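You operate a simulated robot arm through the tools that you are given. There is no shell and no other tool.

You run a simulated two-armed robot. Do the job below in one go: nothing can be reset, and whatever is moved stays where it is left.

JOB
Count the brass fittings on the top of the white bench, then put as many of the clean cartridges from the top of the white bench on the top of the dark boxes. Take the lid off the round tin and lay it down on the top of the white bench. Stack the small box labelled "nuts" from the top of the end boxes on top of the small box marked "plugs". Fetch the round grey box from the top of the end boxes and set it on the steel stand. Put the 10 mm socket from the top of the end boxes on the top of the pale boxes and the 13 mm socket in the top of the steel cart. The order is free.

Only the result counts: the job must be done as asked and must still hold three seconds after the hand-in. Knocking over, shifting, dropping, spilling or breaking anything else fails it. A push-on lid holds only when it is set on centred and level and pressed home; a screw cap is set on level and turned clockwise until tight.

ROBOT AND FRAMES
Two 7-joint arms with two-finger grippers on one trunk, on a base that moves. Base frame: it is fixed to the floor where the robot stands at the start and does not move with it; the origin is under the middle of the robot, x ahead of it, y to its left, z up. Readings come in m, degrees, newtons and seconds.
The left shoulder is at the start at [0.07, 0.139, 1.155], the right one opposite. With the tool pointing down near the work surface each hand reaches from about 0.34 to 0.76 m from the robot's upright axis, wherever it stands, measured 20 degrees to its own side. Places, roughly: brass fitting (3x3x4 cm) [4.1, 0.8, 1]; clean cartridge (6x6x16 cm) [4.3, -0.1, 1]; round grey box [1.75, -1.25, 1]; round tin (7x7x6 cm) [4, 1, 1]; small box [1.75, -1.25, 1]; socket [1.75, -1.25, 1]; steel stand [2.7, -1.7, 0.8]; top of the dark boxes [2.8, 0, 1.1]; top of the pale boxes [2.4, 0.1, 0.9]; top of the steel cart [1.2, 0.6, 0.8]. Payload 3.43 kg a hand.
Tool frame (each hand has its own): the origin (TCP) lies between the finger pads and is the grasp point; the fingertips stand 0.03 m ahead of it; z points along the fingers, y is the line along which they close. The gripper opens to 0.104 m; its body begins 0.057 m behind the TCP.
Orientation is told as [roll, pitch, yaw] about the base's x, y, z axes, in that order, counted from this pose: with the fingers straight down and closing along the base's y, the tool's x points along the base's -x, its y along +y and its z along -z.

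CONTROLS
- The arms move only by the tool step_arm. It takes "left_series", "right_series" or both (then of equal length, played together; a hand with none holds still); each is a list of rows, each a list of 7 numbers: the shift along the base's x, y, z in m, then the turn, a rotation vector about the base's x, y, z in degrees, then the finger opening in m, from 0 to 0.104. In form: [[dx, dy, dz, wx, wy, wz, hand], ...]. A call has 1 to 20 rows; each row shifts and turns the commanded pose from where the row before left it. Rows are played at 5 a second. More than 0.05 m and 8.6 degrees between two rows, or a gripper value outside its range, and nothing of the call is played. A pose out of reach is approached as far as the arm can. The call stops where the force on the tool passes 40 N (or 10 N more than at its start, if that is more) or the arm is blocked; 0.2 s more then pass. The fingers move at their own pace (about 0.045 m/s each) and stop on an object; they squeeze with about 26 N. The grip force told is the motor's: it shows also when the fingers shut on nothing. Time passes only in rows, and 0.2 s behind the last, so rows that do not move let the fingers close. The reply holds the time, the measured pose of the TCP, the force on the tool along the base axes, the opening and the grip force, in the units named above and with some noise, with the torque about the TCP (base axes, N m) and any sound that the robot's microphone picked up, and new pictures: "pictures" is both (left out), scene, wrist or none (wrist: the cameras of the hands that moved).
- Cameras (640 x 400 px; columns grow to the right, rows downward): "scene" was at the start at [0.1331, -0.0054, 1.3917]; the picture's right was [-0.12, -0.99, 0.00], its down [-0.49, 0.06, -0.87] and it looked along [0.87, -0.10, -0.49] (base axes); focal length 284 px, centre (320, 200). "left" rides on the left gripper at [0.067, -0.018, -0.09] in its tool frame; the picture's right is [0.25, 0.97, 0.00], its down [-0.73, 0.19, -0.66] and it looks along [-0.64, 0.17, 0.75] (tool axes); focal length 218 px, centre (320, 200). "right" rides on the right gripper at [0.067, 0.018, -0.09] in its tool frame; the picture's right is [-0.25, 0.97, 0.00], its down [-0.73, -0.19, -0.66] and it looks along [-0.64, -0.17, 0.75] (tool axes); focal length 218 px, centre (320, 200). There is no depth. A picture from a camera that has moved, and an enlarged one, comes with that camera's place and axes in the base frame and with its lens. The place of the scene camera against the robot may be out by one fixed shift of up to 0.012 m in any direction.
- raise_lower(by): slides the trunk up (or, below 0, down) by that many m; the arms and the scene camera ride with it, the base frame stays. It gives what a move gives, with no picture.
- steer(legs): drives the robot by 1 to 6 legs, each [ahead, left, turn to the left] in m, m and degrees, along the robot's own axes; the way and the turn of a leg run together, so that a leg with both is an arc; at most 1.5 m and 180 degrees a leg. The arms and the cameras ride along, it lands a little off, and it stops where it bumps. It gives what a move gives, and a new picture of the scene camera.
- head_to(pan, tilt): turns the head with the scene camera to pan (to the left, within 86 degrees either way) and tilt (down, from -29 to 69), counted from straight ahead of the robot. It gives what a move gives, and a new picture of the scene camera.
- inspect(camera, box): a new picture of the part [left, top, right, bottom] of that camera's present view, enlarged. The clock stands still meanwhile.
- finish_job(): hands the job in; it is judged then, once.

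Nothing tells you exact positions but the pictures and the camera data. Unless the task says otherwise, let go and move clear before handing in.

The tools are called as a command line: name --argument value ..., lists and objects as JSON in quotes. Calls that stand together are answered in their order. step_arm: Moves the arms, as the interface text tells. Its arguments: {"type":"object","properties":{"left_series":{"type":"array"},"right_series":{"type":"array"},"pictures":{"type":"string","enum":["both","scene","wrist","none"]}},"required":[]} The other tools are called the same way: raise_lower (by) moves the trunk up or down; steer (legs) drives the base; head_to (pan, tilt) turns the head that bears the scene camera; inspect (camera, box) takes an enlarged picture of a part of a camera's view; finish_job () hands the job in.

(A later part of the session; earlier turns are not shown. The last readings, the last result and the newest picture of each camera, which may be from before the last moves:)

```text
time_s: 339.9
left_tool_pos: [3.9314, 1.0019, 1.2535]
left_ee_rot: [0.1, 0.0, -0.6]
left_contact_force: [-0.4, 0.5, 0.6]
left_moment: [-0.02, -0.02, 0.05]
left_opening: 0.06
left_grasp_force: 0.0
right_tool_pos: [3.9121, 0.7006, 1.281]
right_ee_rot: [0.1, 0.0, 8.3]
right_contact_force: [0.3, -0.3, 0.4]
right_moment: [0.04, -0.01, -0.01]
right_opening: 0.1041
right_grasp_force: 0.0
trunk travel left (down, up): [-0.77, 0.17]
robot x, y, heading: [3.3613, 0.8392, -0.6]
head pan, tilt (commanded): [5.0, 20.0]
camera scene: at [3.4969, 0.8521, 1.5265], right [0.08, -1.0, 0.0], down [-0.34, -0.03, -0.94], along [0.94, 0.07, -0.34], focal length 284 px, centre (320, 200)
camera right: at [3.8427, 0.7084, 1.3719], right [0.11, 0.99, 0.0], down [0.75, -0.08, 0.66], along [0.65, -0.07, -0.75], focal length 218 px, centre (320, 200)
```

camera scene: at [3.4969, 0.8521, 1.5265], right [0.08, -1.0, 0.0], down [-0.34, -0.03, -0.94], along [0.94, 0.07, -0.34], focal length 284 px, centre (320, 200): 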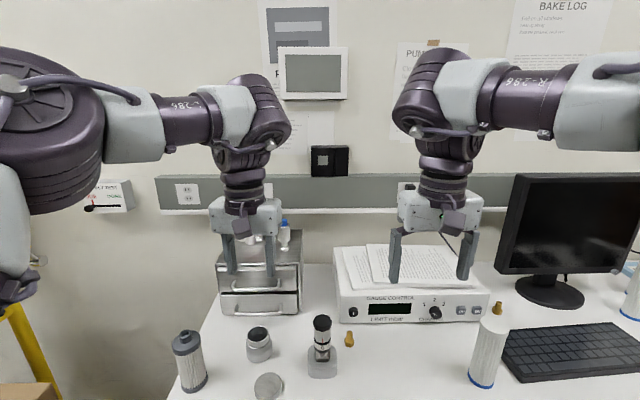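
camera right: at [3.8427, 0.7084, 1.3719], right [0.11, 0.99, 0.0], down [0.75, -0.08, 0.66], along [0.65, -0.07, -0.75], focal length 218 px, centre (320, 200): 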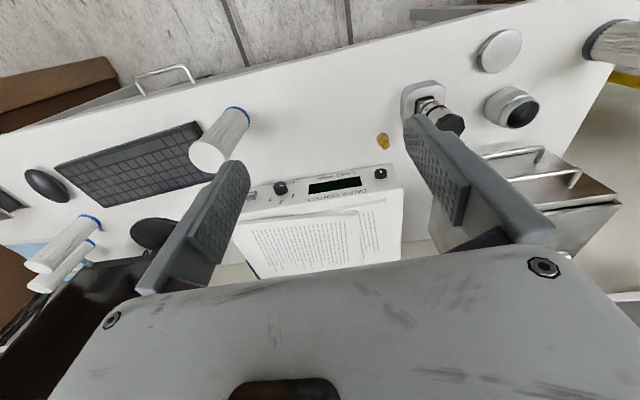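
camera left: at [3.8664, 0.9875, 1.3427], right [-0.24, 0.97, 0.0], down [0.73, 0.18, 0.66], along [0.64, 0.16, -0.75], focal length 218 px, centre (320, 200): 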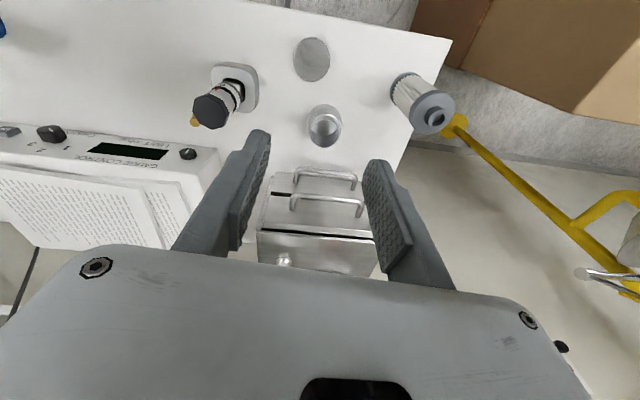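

Now I shift right along the bench to take the cartridge left of the keyboard with the left hand.

steer --legs '[[0.0, -0.45, 0]]'

head_to --pan 0 --tilt 28

inspect --camera "left" --box '[0, 0, 640, 400]'

inspect --camera "right" --box '[0, 0, 640, 400]'

```text
time_s: 342.6
left_tool_pos: [3.9283, 0.564, 1.2547]
left_ee_rot: [0.2, 0.0, -0.4]
left_contact_force: [0.1, 0.4, 0.5]
left_moment: [0.0, 0.0, -0.01]
left_opening: 0.06
left_grasp_force: 0.1
right_tool_pos: [3.9085, 0.2603, 1.2807]
right_ee_rot: [0.0, 0.1, 8.6]
right_contact_force: [-0.8, 0.0, 0.4]
right_moment: [0.01, -0.02, 0.03]
right_opening: 0.104
right_grasp_force: 0.1
trunk travel left (down, up): [-0.77, 0.17]
robot x, y, heading: [3.3586, 0.3979, -0.4]
head pan, tilt (commanded): [5.0, 20.0]
camera scene: at [3.4928, 0.4114, 1.5265], right [0.08, -1.0, 0.0], down [-0.34, -0.03, -0.94], along [0.94, 0.07, -0.34], focal length 284 px, centre (320, 200)
```

scene: 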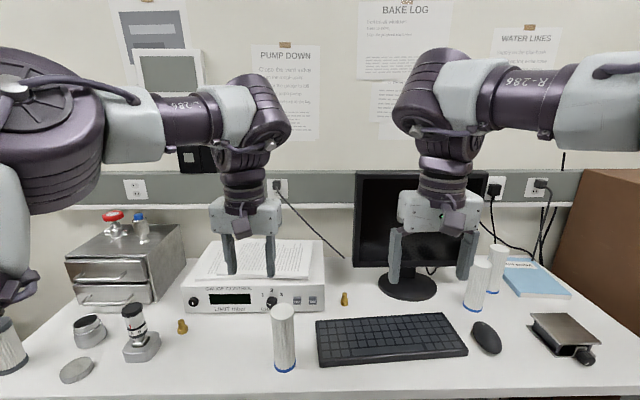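

```text
time_s: 343.3
left_tool_pos: [3.9287, 0.5623, 1.2545]
left_ee_rot: [0.3, 0.0, -0.4]
left_contact_force: [-0.1, -0.3, 0.9]
left_moment: [0.02, 0.01, 0.0]
left_opening: 0.06
left_grasp_force: 0.0
right_tool_pos: [3.9078, 0.2588, 1.2817]
right_ee_rot: [0.1, 0.1, 8.5]
right_contact_force: [-0.5, -0.4, 0.0]
right_moment: [-0.01, 0.01, -0.03]
right_opening: 0.1038
right_grasp_force: 0.1
trunk travel left (down, up): [-0.77, 0.17]
robot x, y, heading: [3.3591, 0.3987, -0.3]
head pan, tilt (commanded): [0.0, 28.0]
camera scene: at [3.4912, 0.4014, 1.5137], right [-0.01, -1.0, 0.0], down [-0.47, 0.0, -0.88], along [0.88, -0.01, -0.47], focal length 284 px, centre (320, 200)
```

scene: 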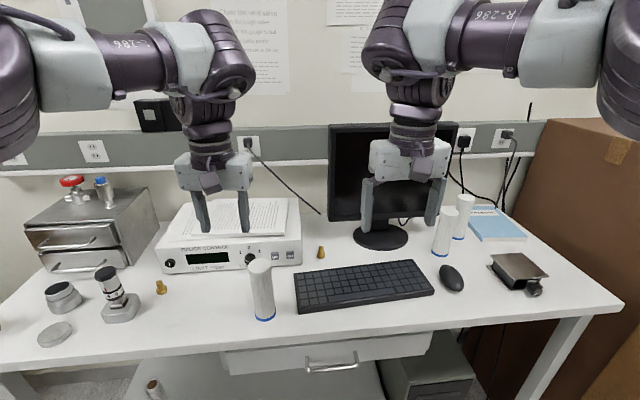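

```text
1.00 times, centred on (320, 200) of left (not enlarged: the box is as wide or as high as the picture)
camera zoom: at [3.8613, 0.5459, 1.343], right [-0.25, 0.97, 0.0], down [0.73, 0.18, 0.66], along [0.64, 0.16, -0.75], focal length 218 px, centre (320, 200)
```

zoom: 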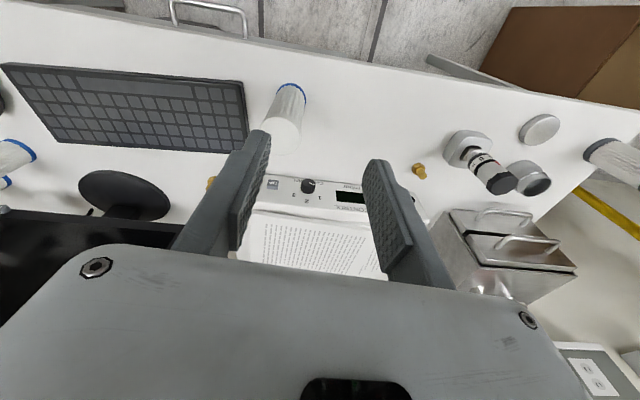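

```text
1.00 times, centred on (320, 200) of right (not enlarged: the box is as wide or as high as the picture)
camera zoom: at [3.839, 0.2668, 1.3718], right [0.1, 0.99, 0.0], down [0.75, -0.08, 0.66], along [0.65, -0.07, -0.76], focal length 218 px, centre (320, 200)
```

zoom: 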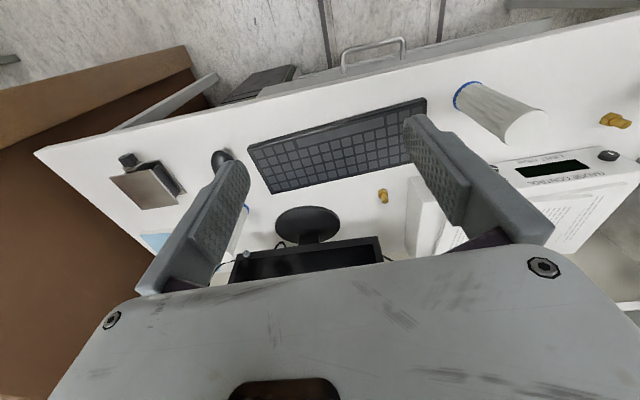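

Left cartridge: axis at about (3.987,0.527), top z≈1.094. I bring the left hand above it.

step_arm --left_series '[[0.02, -0.012, -0.03, 0, 0, 0, 0.104], [0.02, -0.012, -0.03, 0, 0, 0, 0.104], [0.018, -0.011, -0.03, 0, 0, 0, 0.104], [0, 0, 0, 0, 0, 0, 0.104]]' --pictures "both"

```text
time_s: 344.3
left_tool_pos: [3.9849, 0.5272, 1.1634]
left_ee_rot: [0.2, 0.0, -0.4]
left_contact_force: [0.3, -0.1, 0.2]
left_moment: [0.02, -0.02, 0.0]
left_opening: 0.1037
left_grasp_force: 0.0
right_tool_pos: [3.9081, 0.2593, 1.2829]
right_ee_rot: [0.0, -0.1, 8.6]
right_contact_force: [-0.5, 0.7, -0.4]
right_moment: [0.02, 0.0, -0.01]
right_opening: 0.1041
right_grasp_force: 0.1
trunk travel left (down, up): [-0.77, 0.17]
robot x, y, heading: [3.3562, 0.3936, -0.2]
head pan, tilt (commanded): [0.0, 28.0]
camera scene: at [3.4906, 0.4019, 1.5137], right [-0.01, -1.0, 0.0], down [-0.47, 0.0, -0.88], along [0.88, -0.01, -0.47], focal length 284 px, centre (320, 200)
camera left: at [3.919, 0.512, 1.2526], right [-0.25, 0.97, 0.0], down [0.73, 0.18, 0.66], along [0.64, 0.16, -0.75], focal length 218 px, centre (320, 200)
```

scene: 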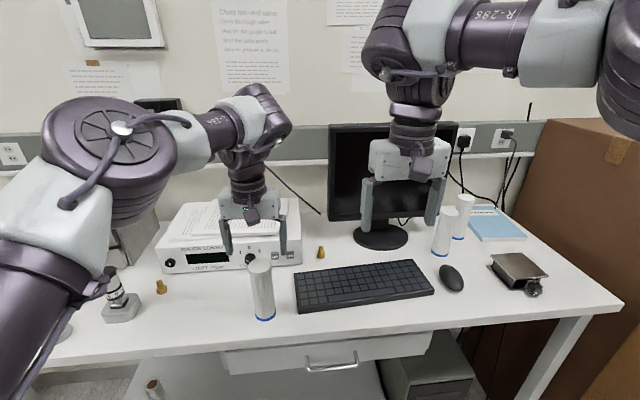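
left: 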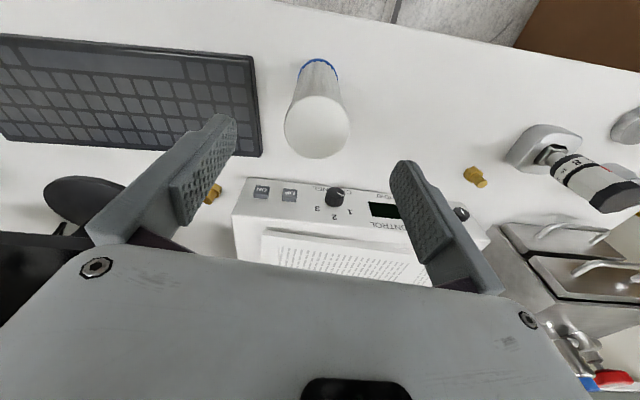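

Aligned. I descend and grip the cartridge.

step_arm --left_series '[[0, 0, -0.035, 0, 0, 0, 0.104], [0, 0, -0.035, 0, 0, 0, 0.104], [0, 0, -0.025, 0, 0, 0, 0.104], [0, 0, -0.012, 0, 0, 0, 0.104], [0, 0, 0, 0, 0, 0, 0.08], [0, 0, 0, 0, 0, 0, 0.05], [0, 0, 0, 0, 0, 0, 0.0], [0, 0, 0, 0, 0, 0, 0.0], [0, 0, 0, 0, 0, 0, 0.0]]' --pictures "both"

step_arm --left_series '[[0, 0, 0.004, 0, 0, 0, 0.0], [0, 0, 0.006, 0, 0, 0, 0.0], [0, 0, 0.01, 0, 0, 0, 0.0], [0, 0, 0, 0, 0, 0, 0.0]]' --pictures "both"

```text
time_s: 346.3
left_tool_pos: [3.9848, 0.528, 1.0566]
left_ee_rot: [0.1, 0.0, -0.5]
left_contact_force: [0.1, -0.6, 0.1]
left_moment: [-0.06, 0.01, 0.02]
left_opening: 0.0506
left_grasp_force: 25.8
right_tool_pos: [3.908, 0.2598, 1.2822]
right_ee_rot: [0.0, 0.0, 8.5]
right_contact_force: [0.3, 0.5, -0.1]
right_moment: [0.02, 0.0, 0.01]
right_opening: 0.1039
right_grasp_force: 0.0
trunk travel left (down, up): [-0.77, 0.17]
robot x, y, heading: [3.3539, 0.3987, -0.4]
head pan, tilt (commanded): [0.0, 28.0]
camera scene: at [3.4913, 0.4013, 1.5136], right [-0.01, -1.0, 0.0], down [-0.47, 0.0, -0.88], along [0.88, -0.01, -0.47], focal length 284 px, centre (320, 200)
camera left: at [3.9187, 0.5114, 1.1458], right [-0.25, 0.97, 0.0], down [0.73, 0.18, 0.66], along [0.64, 0.16, -0.75], focal length 218 px, centre (320, 200)
```

scene: 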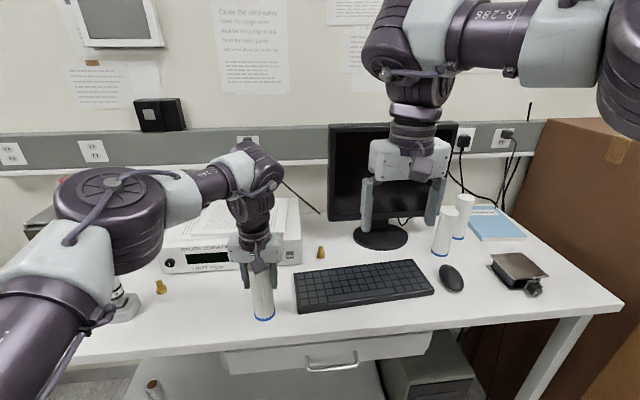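
left: 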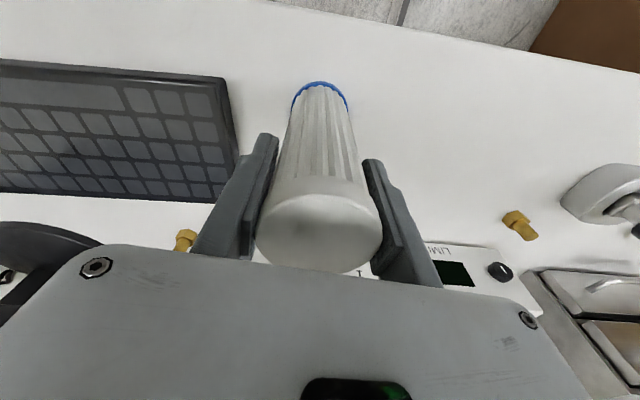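

```text
time_s: 347.3
left_tool_pos: [3.9861, 0.5266, 1.0754]
left_ee_rot: [0.2, 0.0, -0.4]
left_contact_force: [-0.4, 0.2, -0.9]
left_moment: [-0.01, 0.02, 0.01]
left_opening: 0.0503
left_grasp_force: 26.1
right_tool_pos: [3.9078, 0.259, 1.2812]
right_ee_rot: [0.1, 0.1, 8.7]
right_contact_force: [0.2, 0.8, 0.2]
right_moment: [-0.01, 0.01, 0.03]
right_opening: 0.1039
right_grasp_force: 0.1
trunk travel left (down, up): [-0.77, 0.17]
robot x, y, heading: [3.359, 0.3976, -0.4]
head pan, tilt (commanded): [0.0, 28.0]
camera scene: at [3.4916, 0.4015, 1.5136], right [-0.01, -1.0, 0.0], down [-0.47, 0.0, -0.88], along [0.88, -0.01, -0.47], focal length 284 px, centre (320, 200)
camera left: at [3.9194, 0.5109, 1.1657], right [-0.25, 0.97, 0.0], down [0.73, 0.18, 0.66], along [0.64, 0.16, -0.75], focal length 218 px, centre (320, 200)
```

scene: 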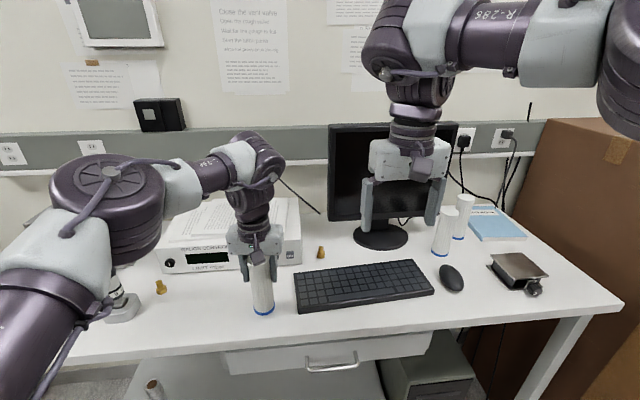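
left: 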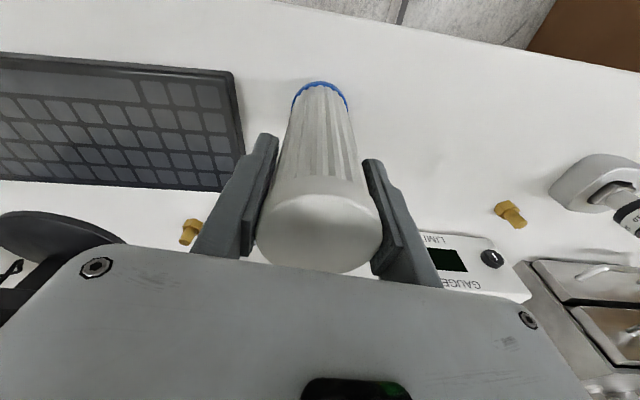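

The first cartridge is held. I lift it clear and retract, then move right for the second one.

step_arm --left_series '[[0, 0, 0.02, 0, 0, 0, 0.0], [0, 0, 0.03, 0, 0, 0, 0.0], [0, 0, 0.035, 0, 0, 0, 0.0], [-0.01, 0, 0.035, 0, 0, 0, 0.0], [-0.02, 0, 0.035, 0, 0, 0, 0.0], [-0.03, 0.005, 0.03, 0, 0, 0, 0.0], [-0.03, 0.01, 0.01, 0, 0, 0, 0.0], [-0.03, 0.01, 0, 0, 0, 0, 0.0], [0, 0, 0, 0, 0, 0, 0.0]]' --pictures "scene"

steer --legs '[[0.0, -0.3, 0]]'

```text
time_s: 349.3
left_tool_pos: [3.867, 0.5513, 1.2732]
left_ee_rot: [0.3, 0.1, -0.4]
left_contact_force: [-0.7, 0.0, -0.7]
left_moment: [-0.02, 0.03, 0.03]
left_opening: 0.0507
left_grasp_force: 26.3
right_tool_pos: [3.9084, 0.2577, 1.2812]
right_ee_rot: [0.1, 0.1, 8.6]
right_contact_force: [-0.5, -0.1, -0.2]
right_moment: [-0.02, 0.01, -0.02]
right_opening: 0.104
right_grasp_force: 0.1
trunk travel left (down, up): [-0.77, 0.17]
robot x, y, heading: [3.354, 0.3945, -0.6]
head pan, tilt (commanded): [0.0, 28.0]
camera scene: at [3.4917, 0.4006, 1.5136], right [-0.01, -1.0, 0.0], down [-0.47, 0.0, -0.88], along [0.88, -0.01, -0.47], focal length 284 px, centre (320, 200)
```

scene: 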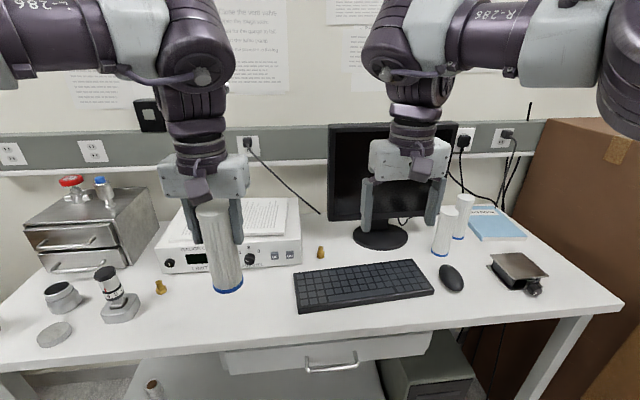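

```text
time_s: 351.3
left_tool_pos: [3.8642, 0.2548, 1.2705]
left_ee_rot: [0.0, -0.1, -0.4]
left_contact_force: [0.1, 0.0, -1.1]
left_moment: [0.01, 0.01, -0.01]
left_opening: 0.0505
left_grasp_force: 25.7
right_tool_pos: [3.9049, -0.0375, 1.2818]
right_ee_rot: [-0.1, 0.2, 8.8]
right_contact_force: [-0.5, 0.4, -0.2]
right_moment: [-0.03, -0.03, 0.03]
right_opening: 0.104
right_grasp_force: 0.1
trunk travel left (down, up): [-0.77, 0.17]
robot x, y, heading: [3.356, 0.0971, -0.5]
head pan, tilt (commanded): [0.0, 28.0]
camera scene: at [3.4891, 0.1042, 1.5136], right [-0.01, -1.0, 0.0], down [-0.47, 0.0, -0.88], along [0.88, -0.01, -0.47], focal length 284 px, centre (320, 200)
```

scene: 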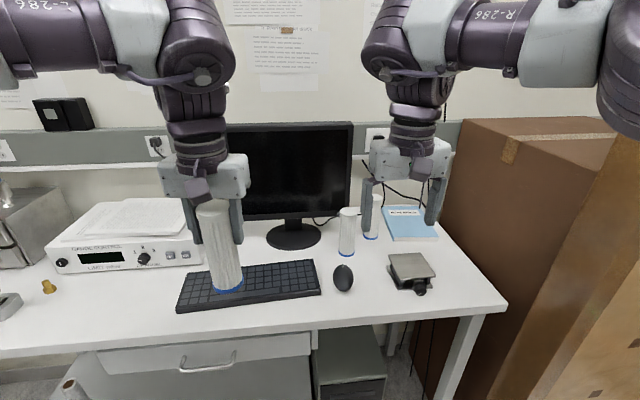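

inspect --camera "right" --box '[0, 0, 640, 400]'

inspect --camera "scene" --box '[260, 170, 460, 310]'

```text
1.00 times, centred on (320, 200) of right (not enlarged: the box is as wide or as high as the picture)
camera zoom: at [3.8368, -0.0305, 1.372], right [0.1, 0.99, 0.0], down [0.75, -0.08, 0.66], along [0.65, -0.07, -0.75], focal length 218 px, centre (320, 200)
```

zoom: 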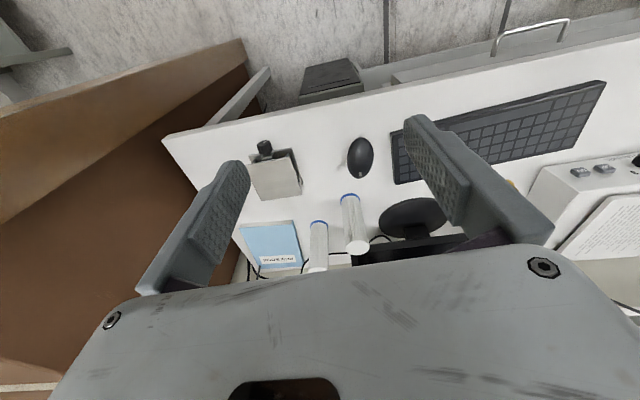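

```text
2.86 times, centred on (360, 240) of scene
camera zoom: at [3.4891, 0.1042, 1.5136], right [-0.01, -1.0, 0.0], down [-0.47, 0.0, -0.88], along [0.88, -0.01, -0.47], focal length 811 px, centre (206, 86)
```

zoom: 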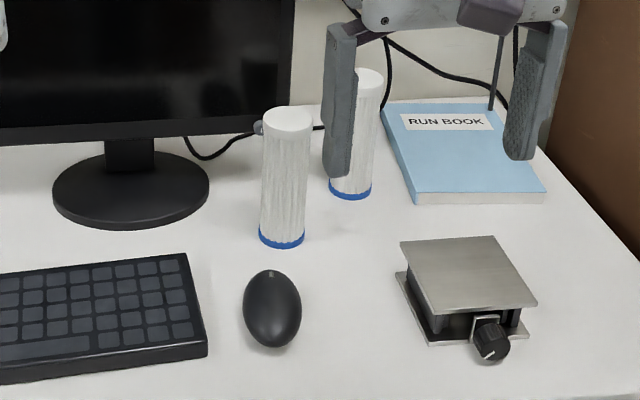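

The second cartridge is at about (4.218,0.009), close in front of the monitor's right edge. I will approach it with the right hand tilted 25° forward. First I retract the left hand and move closer, a bit left.

step_arm --left_series '[[-0.03, 0.01, 0, 0, 0, 0, 0.0], [-0.03, 0.01, 0, 0, 0, 0, 0.0], [-0.02, 0.01, 0, 0, 0, 0, 0.0], [0, 0, 0, 0, 0, 0, 0.0]]' --right_series '[[-0.02, 0, 0, 0, 0, -4, 0.104], [-0.02, 0, 0, 0, 0, -4.5, 0.104], [0, 0, 0, 0, 0, 0, 0.104], [0, 0, 0, 0, 0, 0, 0.104]]' --pictures "none"

steer --legs '[[0.0, 0.1, 0], [0.16, 0, 0]]'

head_to --pan -15 --tilt 32

```text
time_s: 352.3
left_tool_pos: [3.7841, 0.2827, 1.2722]
left_ee_rot: [0.2, 0.0, -0.4]
left_contact_force: [-0.1, -1.0, -1.5]
left_moment: [0.01, 0.03, 0.0]
left_opening: 0.0509
left_grasp_force: 26.2
right_tool_pos: [3.8658, -0.0406, 1.2821]
right_ee_rot: [0.1, 0.1, 0.1]
right_contact_force: [0.0, -0.8, 0.1]
right_moment: [0.0, 0.04, -0.02]
right_opening: 0.1037
right_grasp_force: 0.1
trunk travel left (down, up): [-0.77, 0.17]
robot x, y, heading: [3.3541, 0.0969, -0.6]
head pan, tilt (commanded): [0.0, 28.0]
```

```text
time_s: 354.5
left_tool_pos: [3.9402, 0.3822, 1.273]
left_ee_rot: [0.2, -0.2, -0.4]
left_contact_force: [-1.6, -0.4, -0.5]
left_moment: [-0.01, -0.01, -0.02]
left_opening: 0.0506
left_grasp_force: 26.0
right_tool_pos: [4.0218, 0.0588, 1.2825]
right_ee_rot: [0.0, -0.2, 0.1]
right_contact_force: [-1.1, 0.4, 0.0]
right_moment: [0.01, -0.04, -0.02]
right_opening: 0.1042
right_grasp_force: 0.0
trunk travel left (down, up): [-0.77, 0.17]
robot x, y, heading: [3.5158, 0.1966, -0.3]
head pan, tilt (commanded): [0.0, 28.0]
camera scene: at [3.6444, 0.2013, 1.5141], right [-0.01, -1.0, 0.0], down [-0.47, 0.0, -0.88], along [0.88, -0.01, -0.47], focal length 284 px, centre (320, 200)
```

scene: 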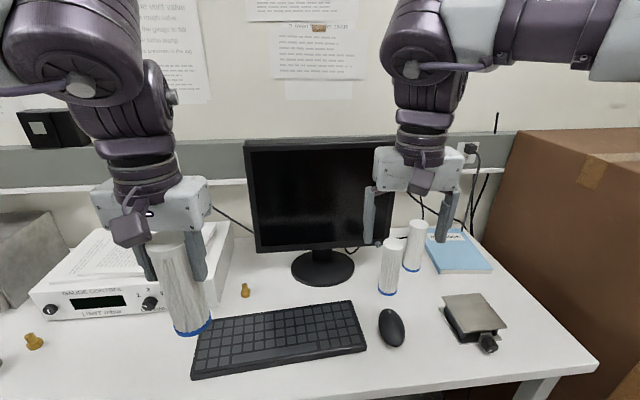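

```text
time_s: 355.3
left_tool_pos: [3.9435, 0.3807, 1.2721]
left_ee_rot: [0.2, 0.0, -0.5]
left_contact_force: [-0.4, 0.0, -2.0]
left_moment: [-0.01, 0.01, 0.0]
left_opening: 0.0507
left_grasp_force: 25.7
right_tool_pos: [4.0261, 0.0579, 1.2804]
right_ee_rot: [0.1, 0.1, 0.0]
right_contact_force: [0.3, -0.2, -0.8]
right_moment: [0.04, 0.02, -0.04]
right_opening: 0.1039
right_grasp_force: 0.1
trunk travel left (down, up): [-0.77, 0.17]
robot x, y, heading: [3.5144, 0.1973, -0.7]
head pan, tilt (commanded): [-15.0, 32.0]
camera scene: at [3.6442, 0.1773, 1.5073], right [-0.27, -0.96, 0.0], down [-0.51, 0.14, -0.85], along [0.82, -0.23, -0.53], focal length 284 px, centre (320, 200)
```

scene: 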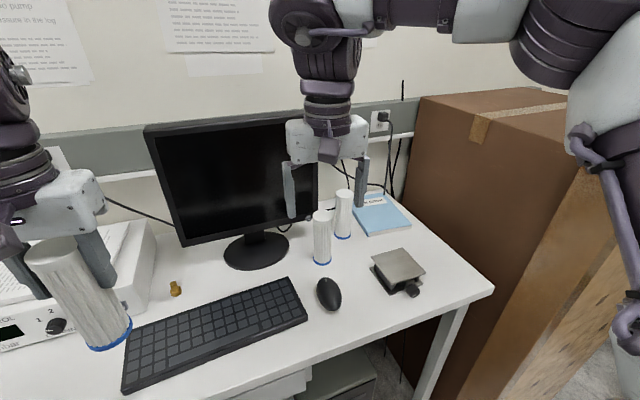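

I tilt the right hand 25° forward and lower it in front of the second cartridge.

step_arm --right_series '[[0.0, -0.015, -0.02, 0, -8.3, 0, 0.104], [0.0, -0.017, -0.03, 0, -8.3, 0, 0.104], [0.01, -0.017, -0.035, 0, -8.3, 0, 0.104], [0.02, 0, -0.035, 0, 0, 0, 0.104], [0.02, 0, -0.03, 0, 0, 0, 0.104], [0, 0, 0, 0, 0, 0, 0.104]]' --pictures "both"

inspect --camera "right" --box '[200, 60, 440, 260]'

```text
time_s: 356.7
left_tool_pos: [3.9425, 0.3816, 1.2733]
left_ee_rot: [0.2, 0.0, -0.5]
left_contact_force: [-0.2, -0.6, 0.0]
left_moment: [0.02, -0.02, -0.03]
left_opening: 0.0505
left_grasp_force: 26.1
right_tool_pos: [4.0733, 0.0105, 1.1312]
right_ee_rot: [0.0, -24.9, 0.2]
right_contact_force: [0.1, -0.5, 0.1]
right_moment: [-0.01, -0.02, 0.04]
right_opening: 0.1042
right_grasp_force: 0.1
trunk travel left (down, up): [-0.77, 0.17]
robot x, y, heading: [3.5137, 0.1975, -0.4]
head pan, tilt (commanded): [-15.0, 32.0]
camera scene: at [3.6423, 0.1777, 1.5075], right [-0.27, -0.96, 0.0], down [-0.51, 0.14, -0.85], along [0.82, -0.23, -0.53], focal length 284 px, centre (320, 200)
camera right: at [3.9755, 0.0282, 1.185], right [0.23, 0.97, 0.11], down [0.38, -0.19, 0.9], along [0.89, -0.16, -0.42], focal length 218 px, centre (320, 200)
```

scene: 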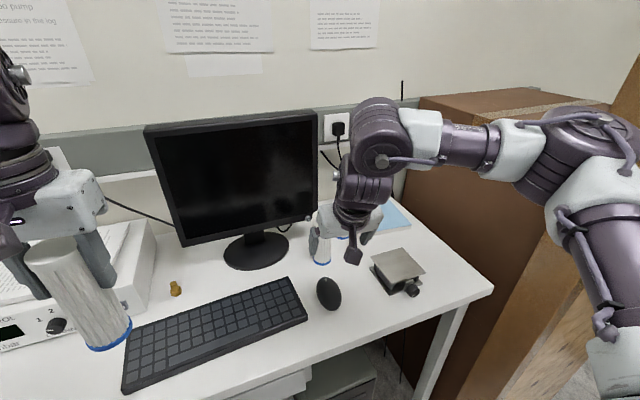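
right: 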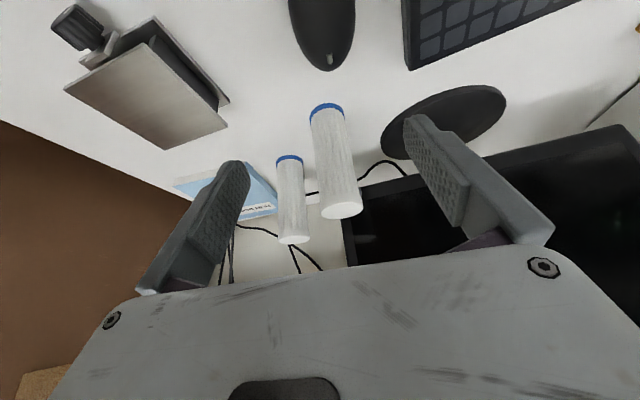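

```text
2.00 times, centred on (320, 160) of right
camera zoom: at [3.9755, 0.0282, 1.185], right [0.23, 0.97, 0.11], down [0.38, -0.19, 0.9], along [0.89, -0.16, -0.42], focal length 436 px, centre (320, 280)
```

zoom: 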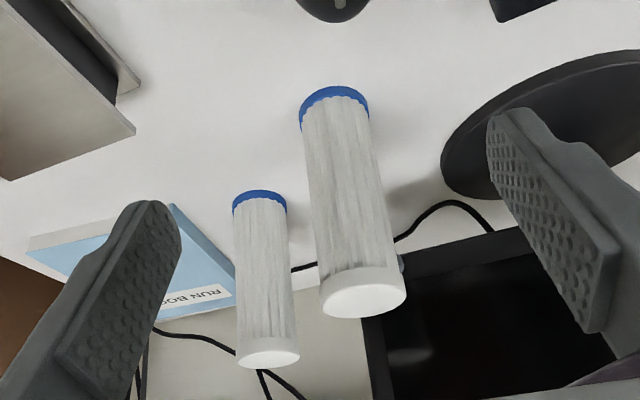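

Clear view: the axis is at about (4.212,0.010). I lower to grip height and move forward so the fingers straddle it.

step_arm --right_series '[[0.005, 0, -0.025, 0, 0, 0, 0.104], [0.01, 0, -0.025, 0, 0, 0, 0.104], [0.02, 0, -0.02, 0, 0, 0, 0.104], [0.03, 0, 0, 0, 0, 0, 0.104], [0.03, 0, 0, 0, 0, 0, 0.104], [0.025, 0, 0, 0, 0, 0, 0.104], [0, 0, 0, 0, 0, 0, 0.104]]' --pictures "both"

inspect --camera "scene" --box '[260, 160, 440, 290]'

```text
time_s: 358.3
left_tool_pos: [3.9428, 0.3817, 1.2729]
left_ee_rot: [0.2, -0.1, -0.4]
left_contact_force: [0.5, 0.0, -0.5]
left_moment: [0.02, 0.01, -0.01]
left_opening: 0.0507
left_grasp_force: 26.2
right_tool_pos: [4.194, 0.0107, 1.0608]
right_ee_rot: [0.0, -24.9, 0.1]
right_contact_force: [-0.3, -0.4, 0.6]
right_moment: [0.02, -0.02, -0.04]
right_opening: 0.1039
right_grasp_force: 0.0
trunk travel left (down, up): [-0.77, 0.17]
robot x, y, heading: [3.5141, 0.1965, -0.6]
head pan, tilt (commanded): [-15.0, 32.0]
camera scene: at [3.6432, 0.1775, 1.5074], right [-0.27, -0.96, 0.0], down [-0.51, 0.14, -0.85], along [0.82, -0.23, -0.53], focal length 284 px, centre (320, 200)
camera right: at [4.0957, 0.0277, 1.1143], right [0.23, 0.97, 0.11], down [0.39, -0.19, 0.9], along [0.89, -0.16, -0.42], focal length 218 px, centre (320, 200)
```

scene: 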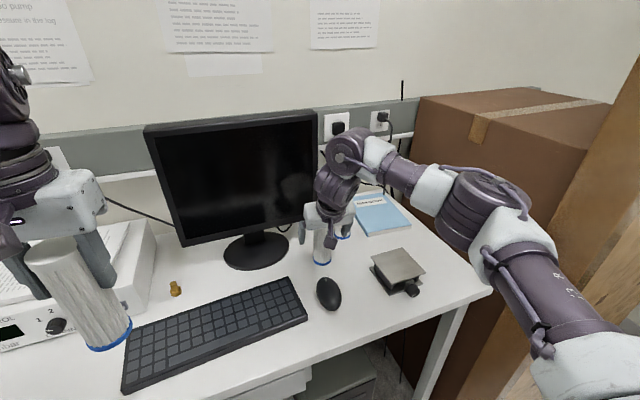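
right: 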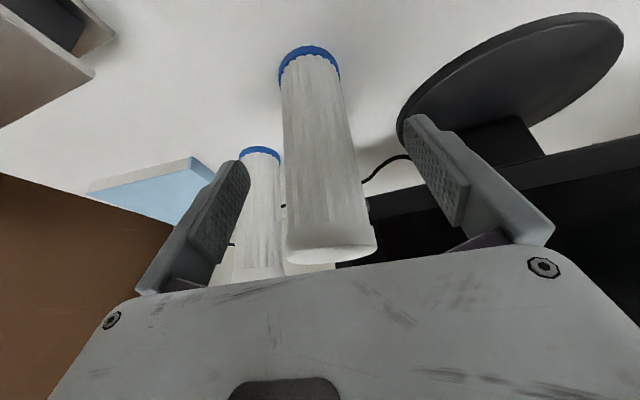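

```text
3.08 times, centred on (350, 225) of scene
camera zoom: at [3.6432, 0.1775, 1.5074], right [-0.27, -0.96, 0.0], down [-0.51, 0.14, -0.85], along [0.82, -0.23, -0.53], focal length 873 px, centre (228, 123)
```

zoom: 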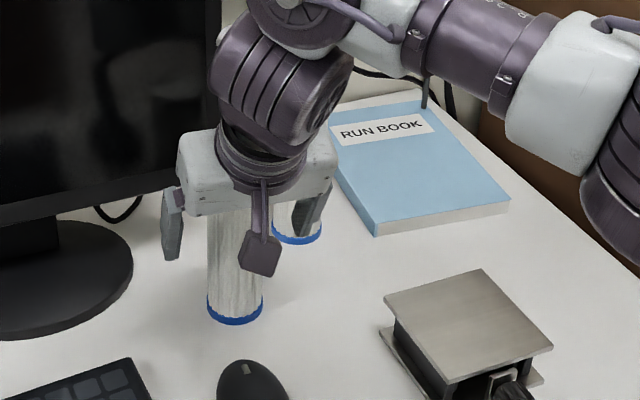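

step_arm --right_series '[[0.007, 0.001, 0, 0, 0, 0, 0.104], [0.007, 0.001, 0, 0, 0, 0, 0.104], [0, 0, 0, 0, 0, 0, 0.08], [0, 0, 0, 0, 0, 0, 0.06], [0, 0, 0, 0, 0, 0, 0.03], [0, 0, 0, 0, 0, 0, 0.0], [0, 0, 0, 0, 0, 0, 0.0], [0, 0, 0, 0, 0, 0, 0.0]]' --pictures "both"

```text
time_s: 360.1
left_tool_pos: [3.944, 0.3819, 1.2716]
left_ee_rot: [0.2, -0.1, -0.5]
left_contact_force: [0.5, 0.0, 0.3]
left_moment: [-0.03, 0.0, -0.01]
left_opening: 0.0503
left_grasp_force: 25.9
right_tool_pos: [4.2076, 0.0127, 1.062]
right_ee_rot: [-0.1, -24.9, 0.1]
right_contact_force: [0.7, 0.0, 0.4]
right_moment: [0.02, 0.04, 0.0]
right_opening: 0.0505
right_grasp_force: 26.5
trunk travel left (down, up): [-0.77, 0.17]
robot x, y, heading: [3.5131, 0.1941, -0.2]
head pan, tilt (commanded): [-15.0, 32.0]
camera scene: at [3.6437, 0.1777, 1.5073], right [-0.27, -0.96, 0.0], down [-0.51, 0.14, -0.85], along [0.82, -0.23, -0.53], focal length 284 px, centre (320, 200)
camera right: at [4.1099, 0.03, 1.1148], right [0.23, 0.97, 0.11], down [0.39, -0.19, 0.9], along [0.89, -0.16, -0.42], focal length 218 px, centre (320, 200)
```

scene: 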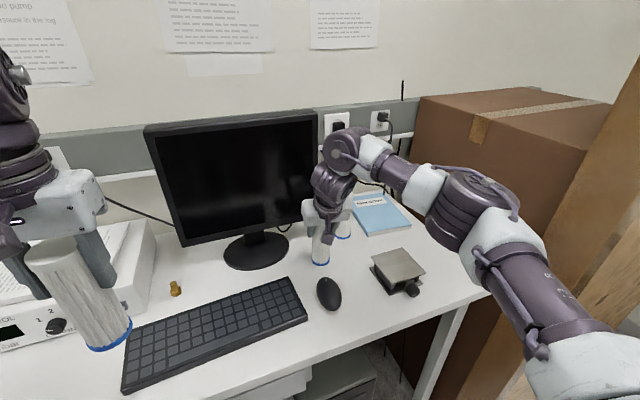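
right: 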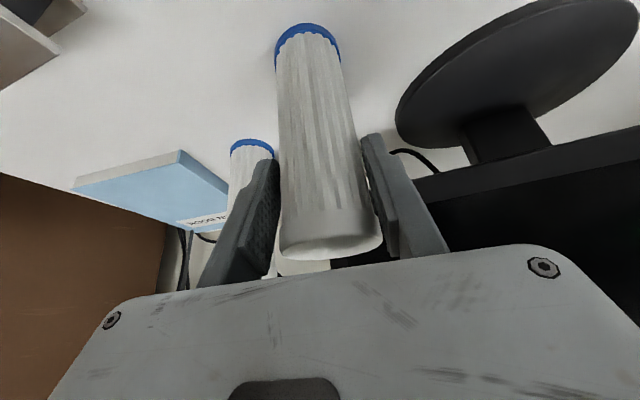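

The second cartridge is gripped. I lift it slightly, then draw it back and up.

step_arm --right_series '[[0, 0, 0.004, 0, 0, 0, 0.0], [0, 0, 0.008, 0, 0, 0, 0.0], [-0.005, 0, 0.01, 0, 0, 0, 0.0], [-0.02, 0, 0.01, 0, 0, 0, 0.0], [-0.025, 0, 0.015, 0, 0, 0, 0.0], [-0.03, 0, 0.02, 0, 0, 0, 0.0], [-0.03, 0, 0.03, 0, 0, 0, 0.0], [-0.03, 0, 0.035, 0, 0, 0, 0.0], [-0.03, 0, 0.035, 0, 0, 0, 0.0], [-0.03, 0, 0.03, 0, 0, 0, 0.0], [0, 0, 0, 0, 0, 0, 0.0]]' --pictures "both"

inspect --camera "scene" --box '[160, 100, 460, 300]'

```text
time_s: 362.5
left_tool_pos: [3.9446, 0.3834, 1.2719]
left_ee_rot: [0.3, 0.0, -0.6]
left_contact_force: [-1.0, 0.1, -1.5]
left_moment: [0.02, 0.0, -0.02]
left_opening: 0.0504
left_grasp_force: 25.2
right_tool_pos: [4.0096, 0.0111, 1.2585]
right_ee_rot: [0.1, -24.8, 0.1]
right_contact_force: [0.8, 0.0, 0.1]
right_moment: [0.0, 0.03, 0.02]
right_opening: 0.0507
right_grasp_force: 25.9
trunk travel left (down, up): [-0.77, 0.17]
robot x, y, heading: [3.5144, 0.1976, -0.2]
head pan, tilt (commanded): [-15.0, 32.0]
camera scene: at [3.6445, 0.1776, 1.5072], right [-0.27, -0.96, 0.0], down [-0.51, 0.14, -0.85], along [0.82, -0.23, -0.53], focal length 284 px, centre (320, 200)
camera right: at [3.9116, 0.0291, 1.3119], right [0.23, 0.97, 0.11], down [0.39, -0.19, 0.9], along [0.89, -0.16, -0.42], focal length 218 px, centre (320, 200)
```

scene: 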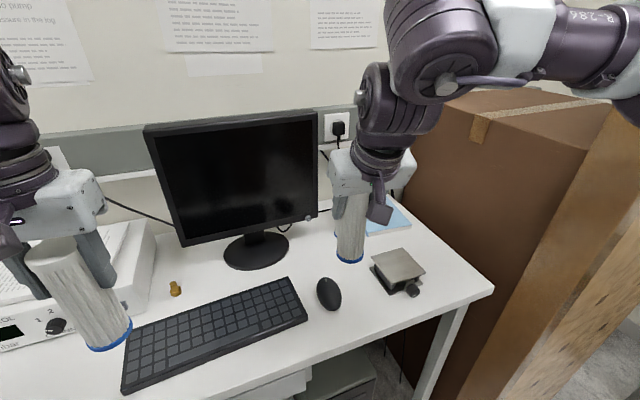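
right: 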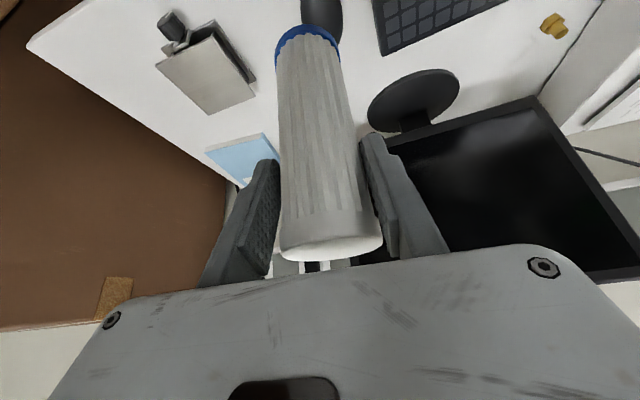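

```text
2.00 times, centred on (310, 200) of scene
camera zoom: at [3.6445, 0.1776, 1.5072], right [-0.27, -0.96, 0.0], down [-0.51, 0.14, -0.85], along [0.82, -0.23, -0.53], focal length 568 px, centre (340, 200)
```

zoom: 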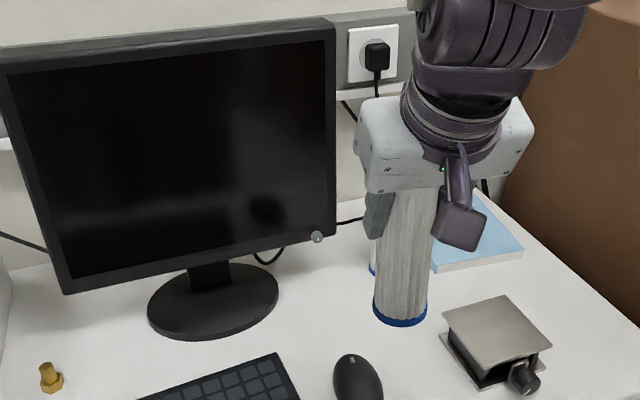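

Both cartridges are held clear of the bench. I back off, line up with the dark boxes and turn around to face them.

steer --legs '[[-0.13, 0, 0], [0, -0.17, 0]]'

steer --legs '[[0, 0, 90], [0, 0, 90]]'

head_to --pan 0 --tilt 40

```text
time_s: 364.8
left_tool_pos: [3.8147, 0.2163, 1.272]
left_ee_rot: [0.0, -0.1, -0.4]
left_contact_force: [0.0, 0.4, -1.3]
left_moment: [-0.04, 0.01, 0.02]
left_opening: 0.0505
left_grasp_force: 26.3
right_tool_pos: [3.8797, -0.1539, 1.2595]
right_ee_rot: [-0.2, -24.7, 0.3]
right_contact_force: [0.7, -0.1, -1.6]
right_moment: [-0.01, 0.05, -0.01]
right_opening: 0.0506
right_grasp_force: 25.5
trunk travel left (down, up): [-0.77, 0.17]
robot x, y, heading: [3.3849, 0.0295, -0.5]
head pan, tilt (commanded): [-15.0, 32.0]
camera scene: at [3.514, 0.0136, 1.5073], right [-0.27, -0.96, 0.0], down [-0.51, 0.14, -0.85], along [0.82, -0.23, -0.53], focal length 284 px, centre (320, 200)
```

scene: 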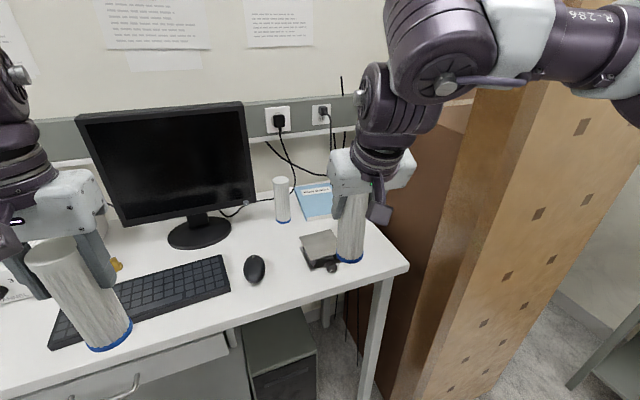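

```text
time_s: 372.8
left_tool_pos: [2.9506, -0.1477, 1.2724]
left_ee_rot: [0.2, -0.1, 178.5]
left_contact_force: [0.8, -0.7, -1.9]
left_moment: [0.02, 0.0, -0.01]
left_opening: 0.0505
left_grasp_force: 26.3
right_tool_pos: [2.892, 0.2223, 1.2577]
right_ee_rot: [0.0, -24.9, 179.1]
right_contact_force: [-0.6, 0.4, -1.2]
right_moment: [0.01, -0.03, 0.0]
right_opening: 0.0503
right_grasp_force: 25.9
trunk travel left (down, up): [-0.77, 0.17]
robot x, y, heading: [3.3877, 0.0279, 178.6]
head pan, tilt (commanded): [-15.0, 32.0]
camera scene: at [3.2401, 0.0614, 1.5073], right [0.29, 0.96, 0.0], down [0.51, -0.15, -0.85], along [-0.81, 0.24, -0.53], focal length 284 px, centre (320, 200)
```

scene: 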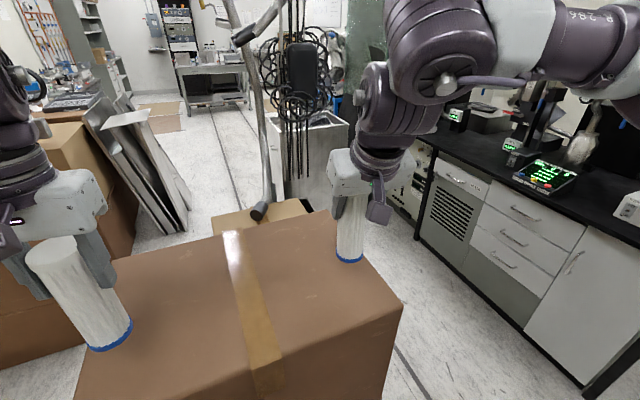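

```text
time_s: 373.6
left_tool_pos: [2.9506, -0.1489, 1.2726]
left_ee_rot: [0.2, 0.0, 178.5]
left_contact_force: [-0.3, -0.2, -1.2]
left_moment: [0.01, -0.04, 0.01]
left_opening: 0.0507
left_grasp_force: 25.6
right_tool_pos: [2.892, 0.2233, 1.2592]
right_ee_rot: [0.0, -24.9, 179.1]
right_contact_force: [1.0, 0.9, -1.4]
right_moment: [0.01, -0.02, 0.01]
right_opening: 0.0503
right_grasp_force: 26.4
trunk travel left (down, up): [-0.77, 0.17]
robot x, y, heading: [3.3827, 0.0285, 178.2]
head pan, tilt (commanded): [0.0, 40.0]
camera scene: at [3.241, 0.0377, 1.4951], right [0.03, 1.0, 0.0], down [0.64, -0.02, -0.77], along [-0.77, 0.02, -0.64], focal length 284 px, centre (320, 200)
```

scene: 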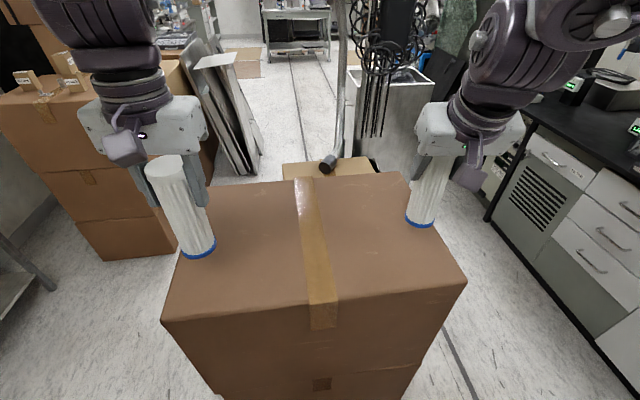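

The dark top spans about x 2.61–2.98, y −0.22–0.30. I lower the left cartridge at (2.86,−0.10) and move the right one above (2.85,0.15).

step_arm --left_series '[[-0.03, 0.016, 0, 0, 0, 0, 0.0], [-0.03, 0.016, 0, 0, 0, 0, 0.0], [-0.03, 0.017, -0.01, 0, 0, 0, 0.0], [0, 0, -0.03, 0, 0, 0, 0.0], [0, 0, -0.025, 0, 0, 0, 0.0], [0, 0, -0.015, 0, 0, 0, 0.0], [0, 0, 0, 0, 0, 0, 0.0]]' --right_series '[[-0.01, -0.02, 0, 0, 0, 0, 0.0], [-0.015, -0.025, 0, 0, 0, 0, 0.0], [-0.015, -0.025, 0, 0, 0, 0, 0.0], [0, 0, -0.01, 0, 0, 0, 0.0], [0, 0, 0, 0, 0, 0, 0.0], [0, 0, 0, 0, 0, 0, 0.0], [0, 0, 0, 0, 0, 0, 0.0]]' --pictures "both"

```text
time_s: 375.2
left_tool_pos: [2.8608, -0.0985, 1.194]
left_ee_rot: [0.1, 0.0, 178.5]
left_contact_force: [-0.6, -0.4, -0.9]
left_moment: [-0.01, -0.04, -0.01]
left_opening: 0.0505
left_grasp_force: 26.3
right_tool_pos: [2.8509, 0.1532, 1.2483]
right_ee_rot: [0.0, -24.8, 179.0]
right_contact_force: [0.7, -0.6, -1.7]
right_moment: [0.01, 0.02, 0.01]
right_opening: 0.0504
right_grasp_force: 26.7
trunk travel left (down, up): [-0.77, 0.17]
robot x, y, heading: [3.3824, 0.0258, 178.4]
head pan, tilt (commanded): [0.0, 40.0]
camera scene: at [3.2411, 0.038, 1.4951], right [0.03, 1.0, 0.0], down [0.64, -0.02, -0.77], along [-0.77, 0.02, -0.64], focal length 284 px, centre (320, 200)
camera right: at [2.9497, 0.1343, 1.3021], right [-0.25, -0.96, 0.11], down [-0.38, 0.2, 0.9], along [-0.89, 0.18, -0.42], focal length 218 px, centre (320, 200)
camera left: at [2.9289, -0.0816, 1.2815], right [0.23, -0.97, 0.0], down [-0.73, -0.17, 0.66], along [-0.64, -0.15, -0.75], focal length 218 px, centre (320, 200)
```

scene: 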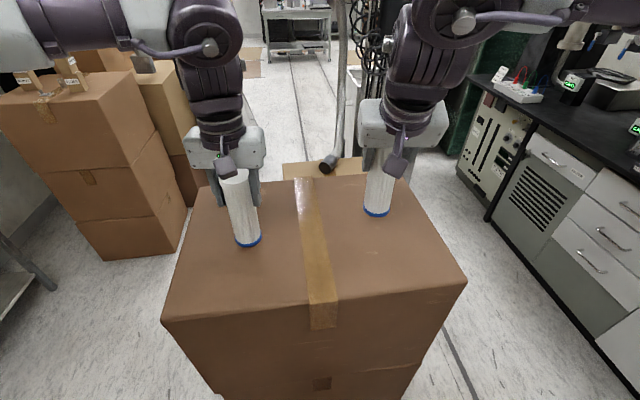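
right: 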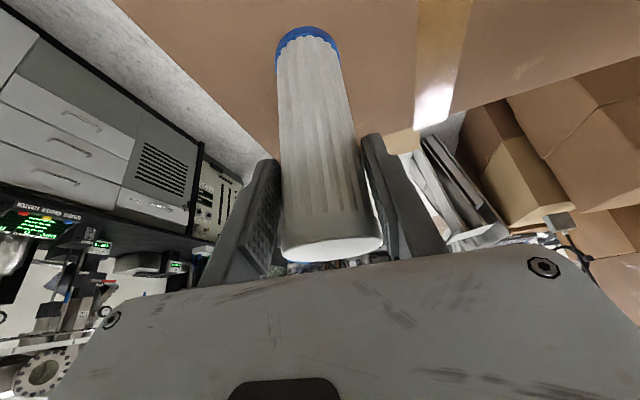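
left: 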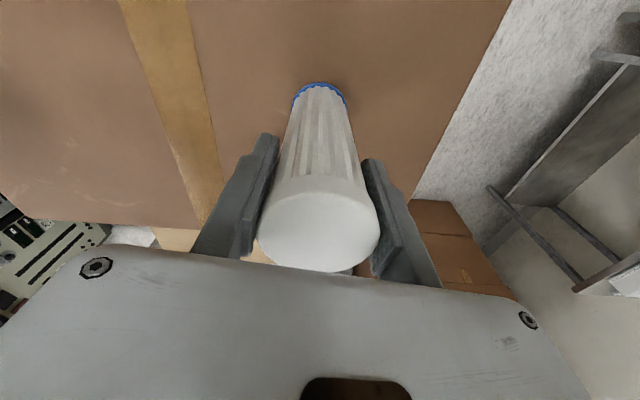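

Now I lower the left cartridge in small steps to contact.

step_arm --left_series '[[0, 0, -0.006, 0, 0, 0, 0.0], [0, 0, -0.005, 0, 0, 0, 0.0], [0, 0, -0.003, 0, 0, 0, 0.0], [0, 0, 0, 0, 0, 0, 0.0]]' --pictures "none"

step_arm --left_series '[[0, 0, -0.003, 0, 0, 0, 0.0], [0, 0, -0.002, 0, 0, 0, 0.0], [0, 0, 0, 0, 0, 0, 0.0]]' --pictures "none"

step_arm --left_series '[[0, 0, -0.002, 0, 0, 0, 0.0], [0, 0, -0.002, 0, 0, 0, 0.0], [0, 0, 0, 0, 0, 0, 0.0]]' --pictures "scene"

```text
time_s: 376.2
left_tool_pos: [2.8632, -0.0994, 1.1802]
left_ee_rot: [0.2, -0.2, 178.6]
left_contact_force: [-0.3, -1.4, 23.8]
left_moment: [0.09, 0.21, 0.03]
left_opening: 0.0498
left_grasp_force: 25.6
right_tool_pos: [2.8549, 0.1524, 1.2509]
right_ee_rot: [0.0, -25.1, 178.9]
right_contact_force: [-0.5, 0.1, -0.5]
right_moment: [-0.01, 0.01, 0.0]
right_opening: 0.0501
right_grasp_force: 25.7
trunk travel left (down, up): [-0.77, 0.17]
robot x, y, heading: [3.3831, 0.0314, 178.5]
head pan, tilt (commanded): [0.0, 40.0]
```

```text
time_s: 377.0
left_tool_pos: [2.8632, -0.0979, 1.1756]
left_ee_rot: [0.2, -0.2, 178.6]
left_contact_force: [1.3, -0.5, 22.1]
left_moment: [0.24, 0.08, 0.0]
left_opening: 0.0498
left_grasp_force: 25.8
right_tool_pos: [2.8545, 0.1521, 1.2495]
right_ee_rot: [0.1, -25.0, 178.9]
right_contact_force: [0.6, 1.1, -1.6]
right_moment: [0.0, -0.01, -0.01]
right_opening: 0.0501
right_grasp_force: 26.3
trunk travel left (down, up): [-0.77, 0.17]
robot x, y, heading: [3.3857, 0.0275, 178.8]
head pan, tilt (commanded): [0.0, 40.0]
```

```text
time_s: 377.8
left_tool_pos: [2.864, -0.0993, 1.1714]
left_ee_rot: [0.2, -0.2, 178.4]
left_contact_force: [0.1, -1.1, 23.4]
left_moment: [0.18, 0.01, 0.02]
left_opening: 0.0498
left_grasp_force: 25.6
right_tool_pos: [2.8539, 0.1523, 1.2505]
right_ee_rot: [-0.1, -25.0, 179.1]
right_contact_force: [-0.6, 0.5, -0.9]
right_moment: [0.02, -0.02, -0.01]
right_opening: 0.0502
right_grasp_force: 26.1
trunk travel left (down, up): [-0.77, 0.17]
robot x, y, heading: [3.3874, 0.0296, 178.7]
head pan, tilt (commanded): [0.0, 40.0]
camera scene: at [3.2444, 0.0383, 1.4955], right [0.03, 1.0, 0.0], down [0.64, -0.02, -0.77], along [-0.77, 0.02, -0.64], focal length 284 px, centre (320, 200)
```

scene: 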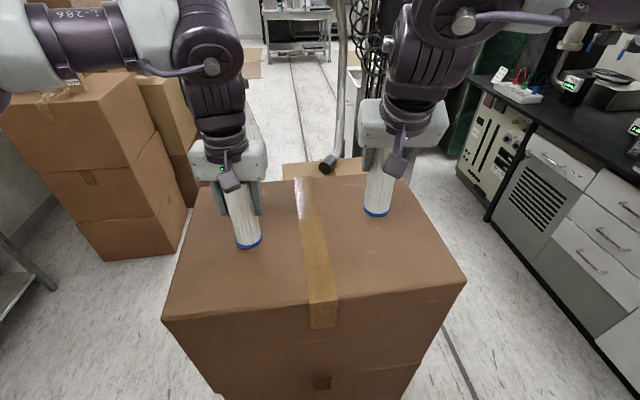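

The cartridge is on the box (contact came a bit earlier and the fingers slid slightly). I relieve the pressure and release it.

step_arm --left_series '[[0, 0, 0.002, 0, 0, 0, 0.0], [0, 0, 0.001, 0, 0, 0, 0.0], [0, 0, 0, 0, 0, 0, 0.0]]' --pictures "none"

```text
time_s: 378.6
left_tool_pos: [2.8602, -0.0999, 1.1719]
left_ee_rot: [0.3, 0.2, 178.5]
left_contact_force: [1.2, 0.0, -1.3]
left_moment: [0.0, 0.01, -0.01]
left_opening: 0.0502
left_grasp_force: 26.2
right_tool_pos: [2.8509, 0.1526, 1.2489]
right_ee_rot: [0.1, -24.7, 179.1]
right_contact_force: [-0.3, 0.0, -2.3]
right_moment: [0.02, -0.02, 0.0]
right_opening: 0.0502
right_grasp_force: 26.3
trunk travel left (down, up): [-0.77, 0.17]
robot x, y, heading: [3.3869, 0.031, 178.1]
head pan, tilt (commanded): [0.0, 40.0]
```

step_arm --left_series '[[0, 0, -0.0012, 0, 0, 0, 0.0], [0, 0, 0, 0, 0, 0, 0.0]]' --pictures "none"

```text
time_s: 379.2
left_tool_pos: [2.8603, -0.0999, 1.1722]
left_ee_rot: [0.2, 0.0, 178.5]
left_contact_force: [-0.3, -0.2, -0.8]
left_moment: [0.03, -0.03, 0.0]
left_opening: 0.05
left_grasp_force: 26.1
right_tool_pos: [2.8505, 0.1527, 1.2482]
right_ee_rot: [0.0, -25.0, 179.1]
right_contact_force: [0.2, 0.2, -1.3]
right_moment: [0.02, -0.02, 0.0]
right_opening: 0.0503
right_grasp_force: 26.0
trunk travel left (down, up): [-0.77, 0.17]
robot x, y, heading: [3.3868, 0.0299, 178.2]
head pan, tilt (commanded): [0.0, 40.0]
```

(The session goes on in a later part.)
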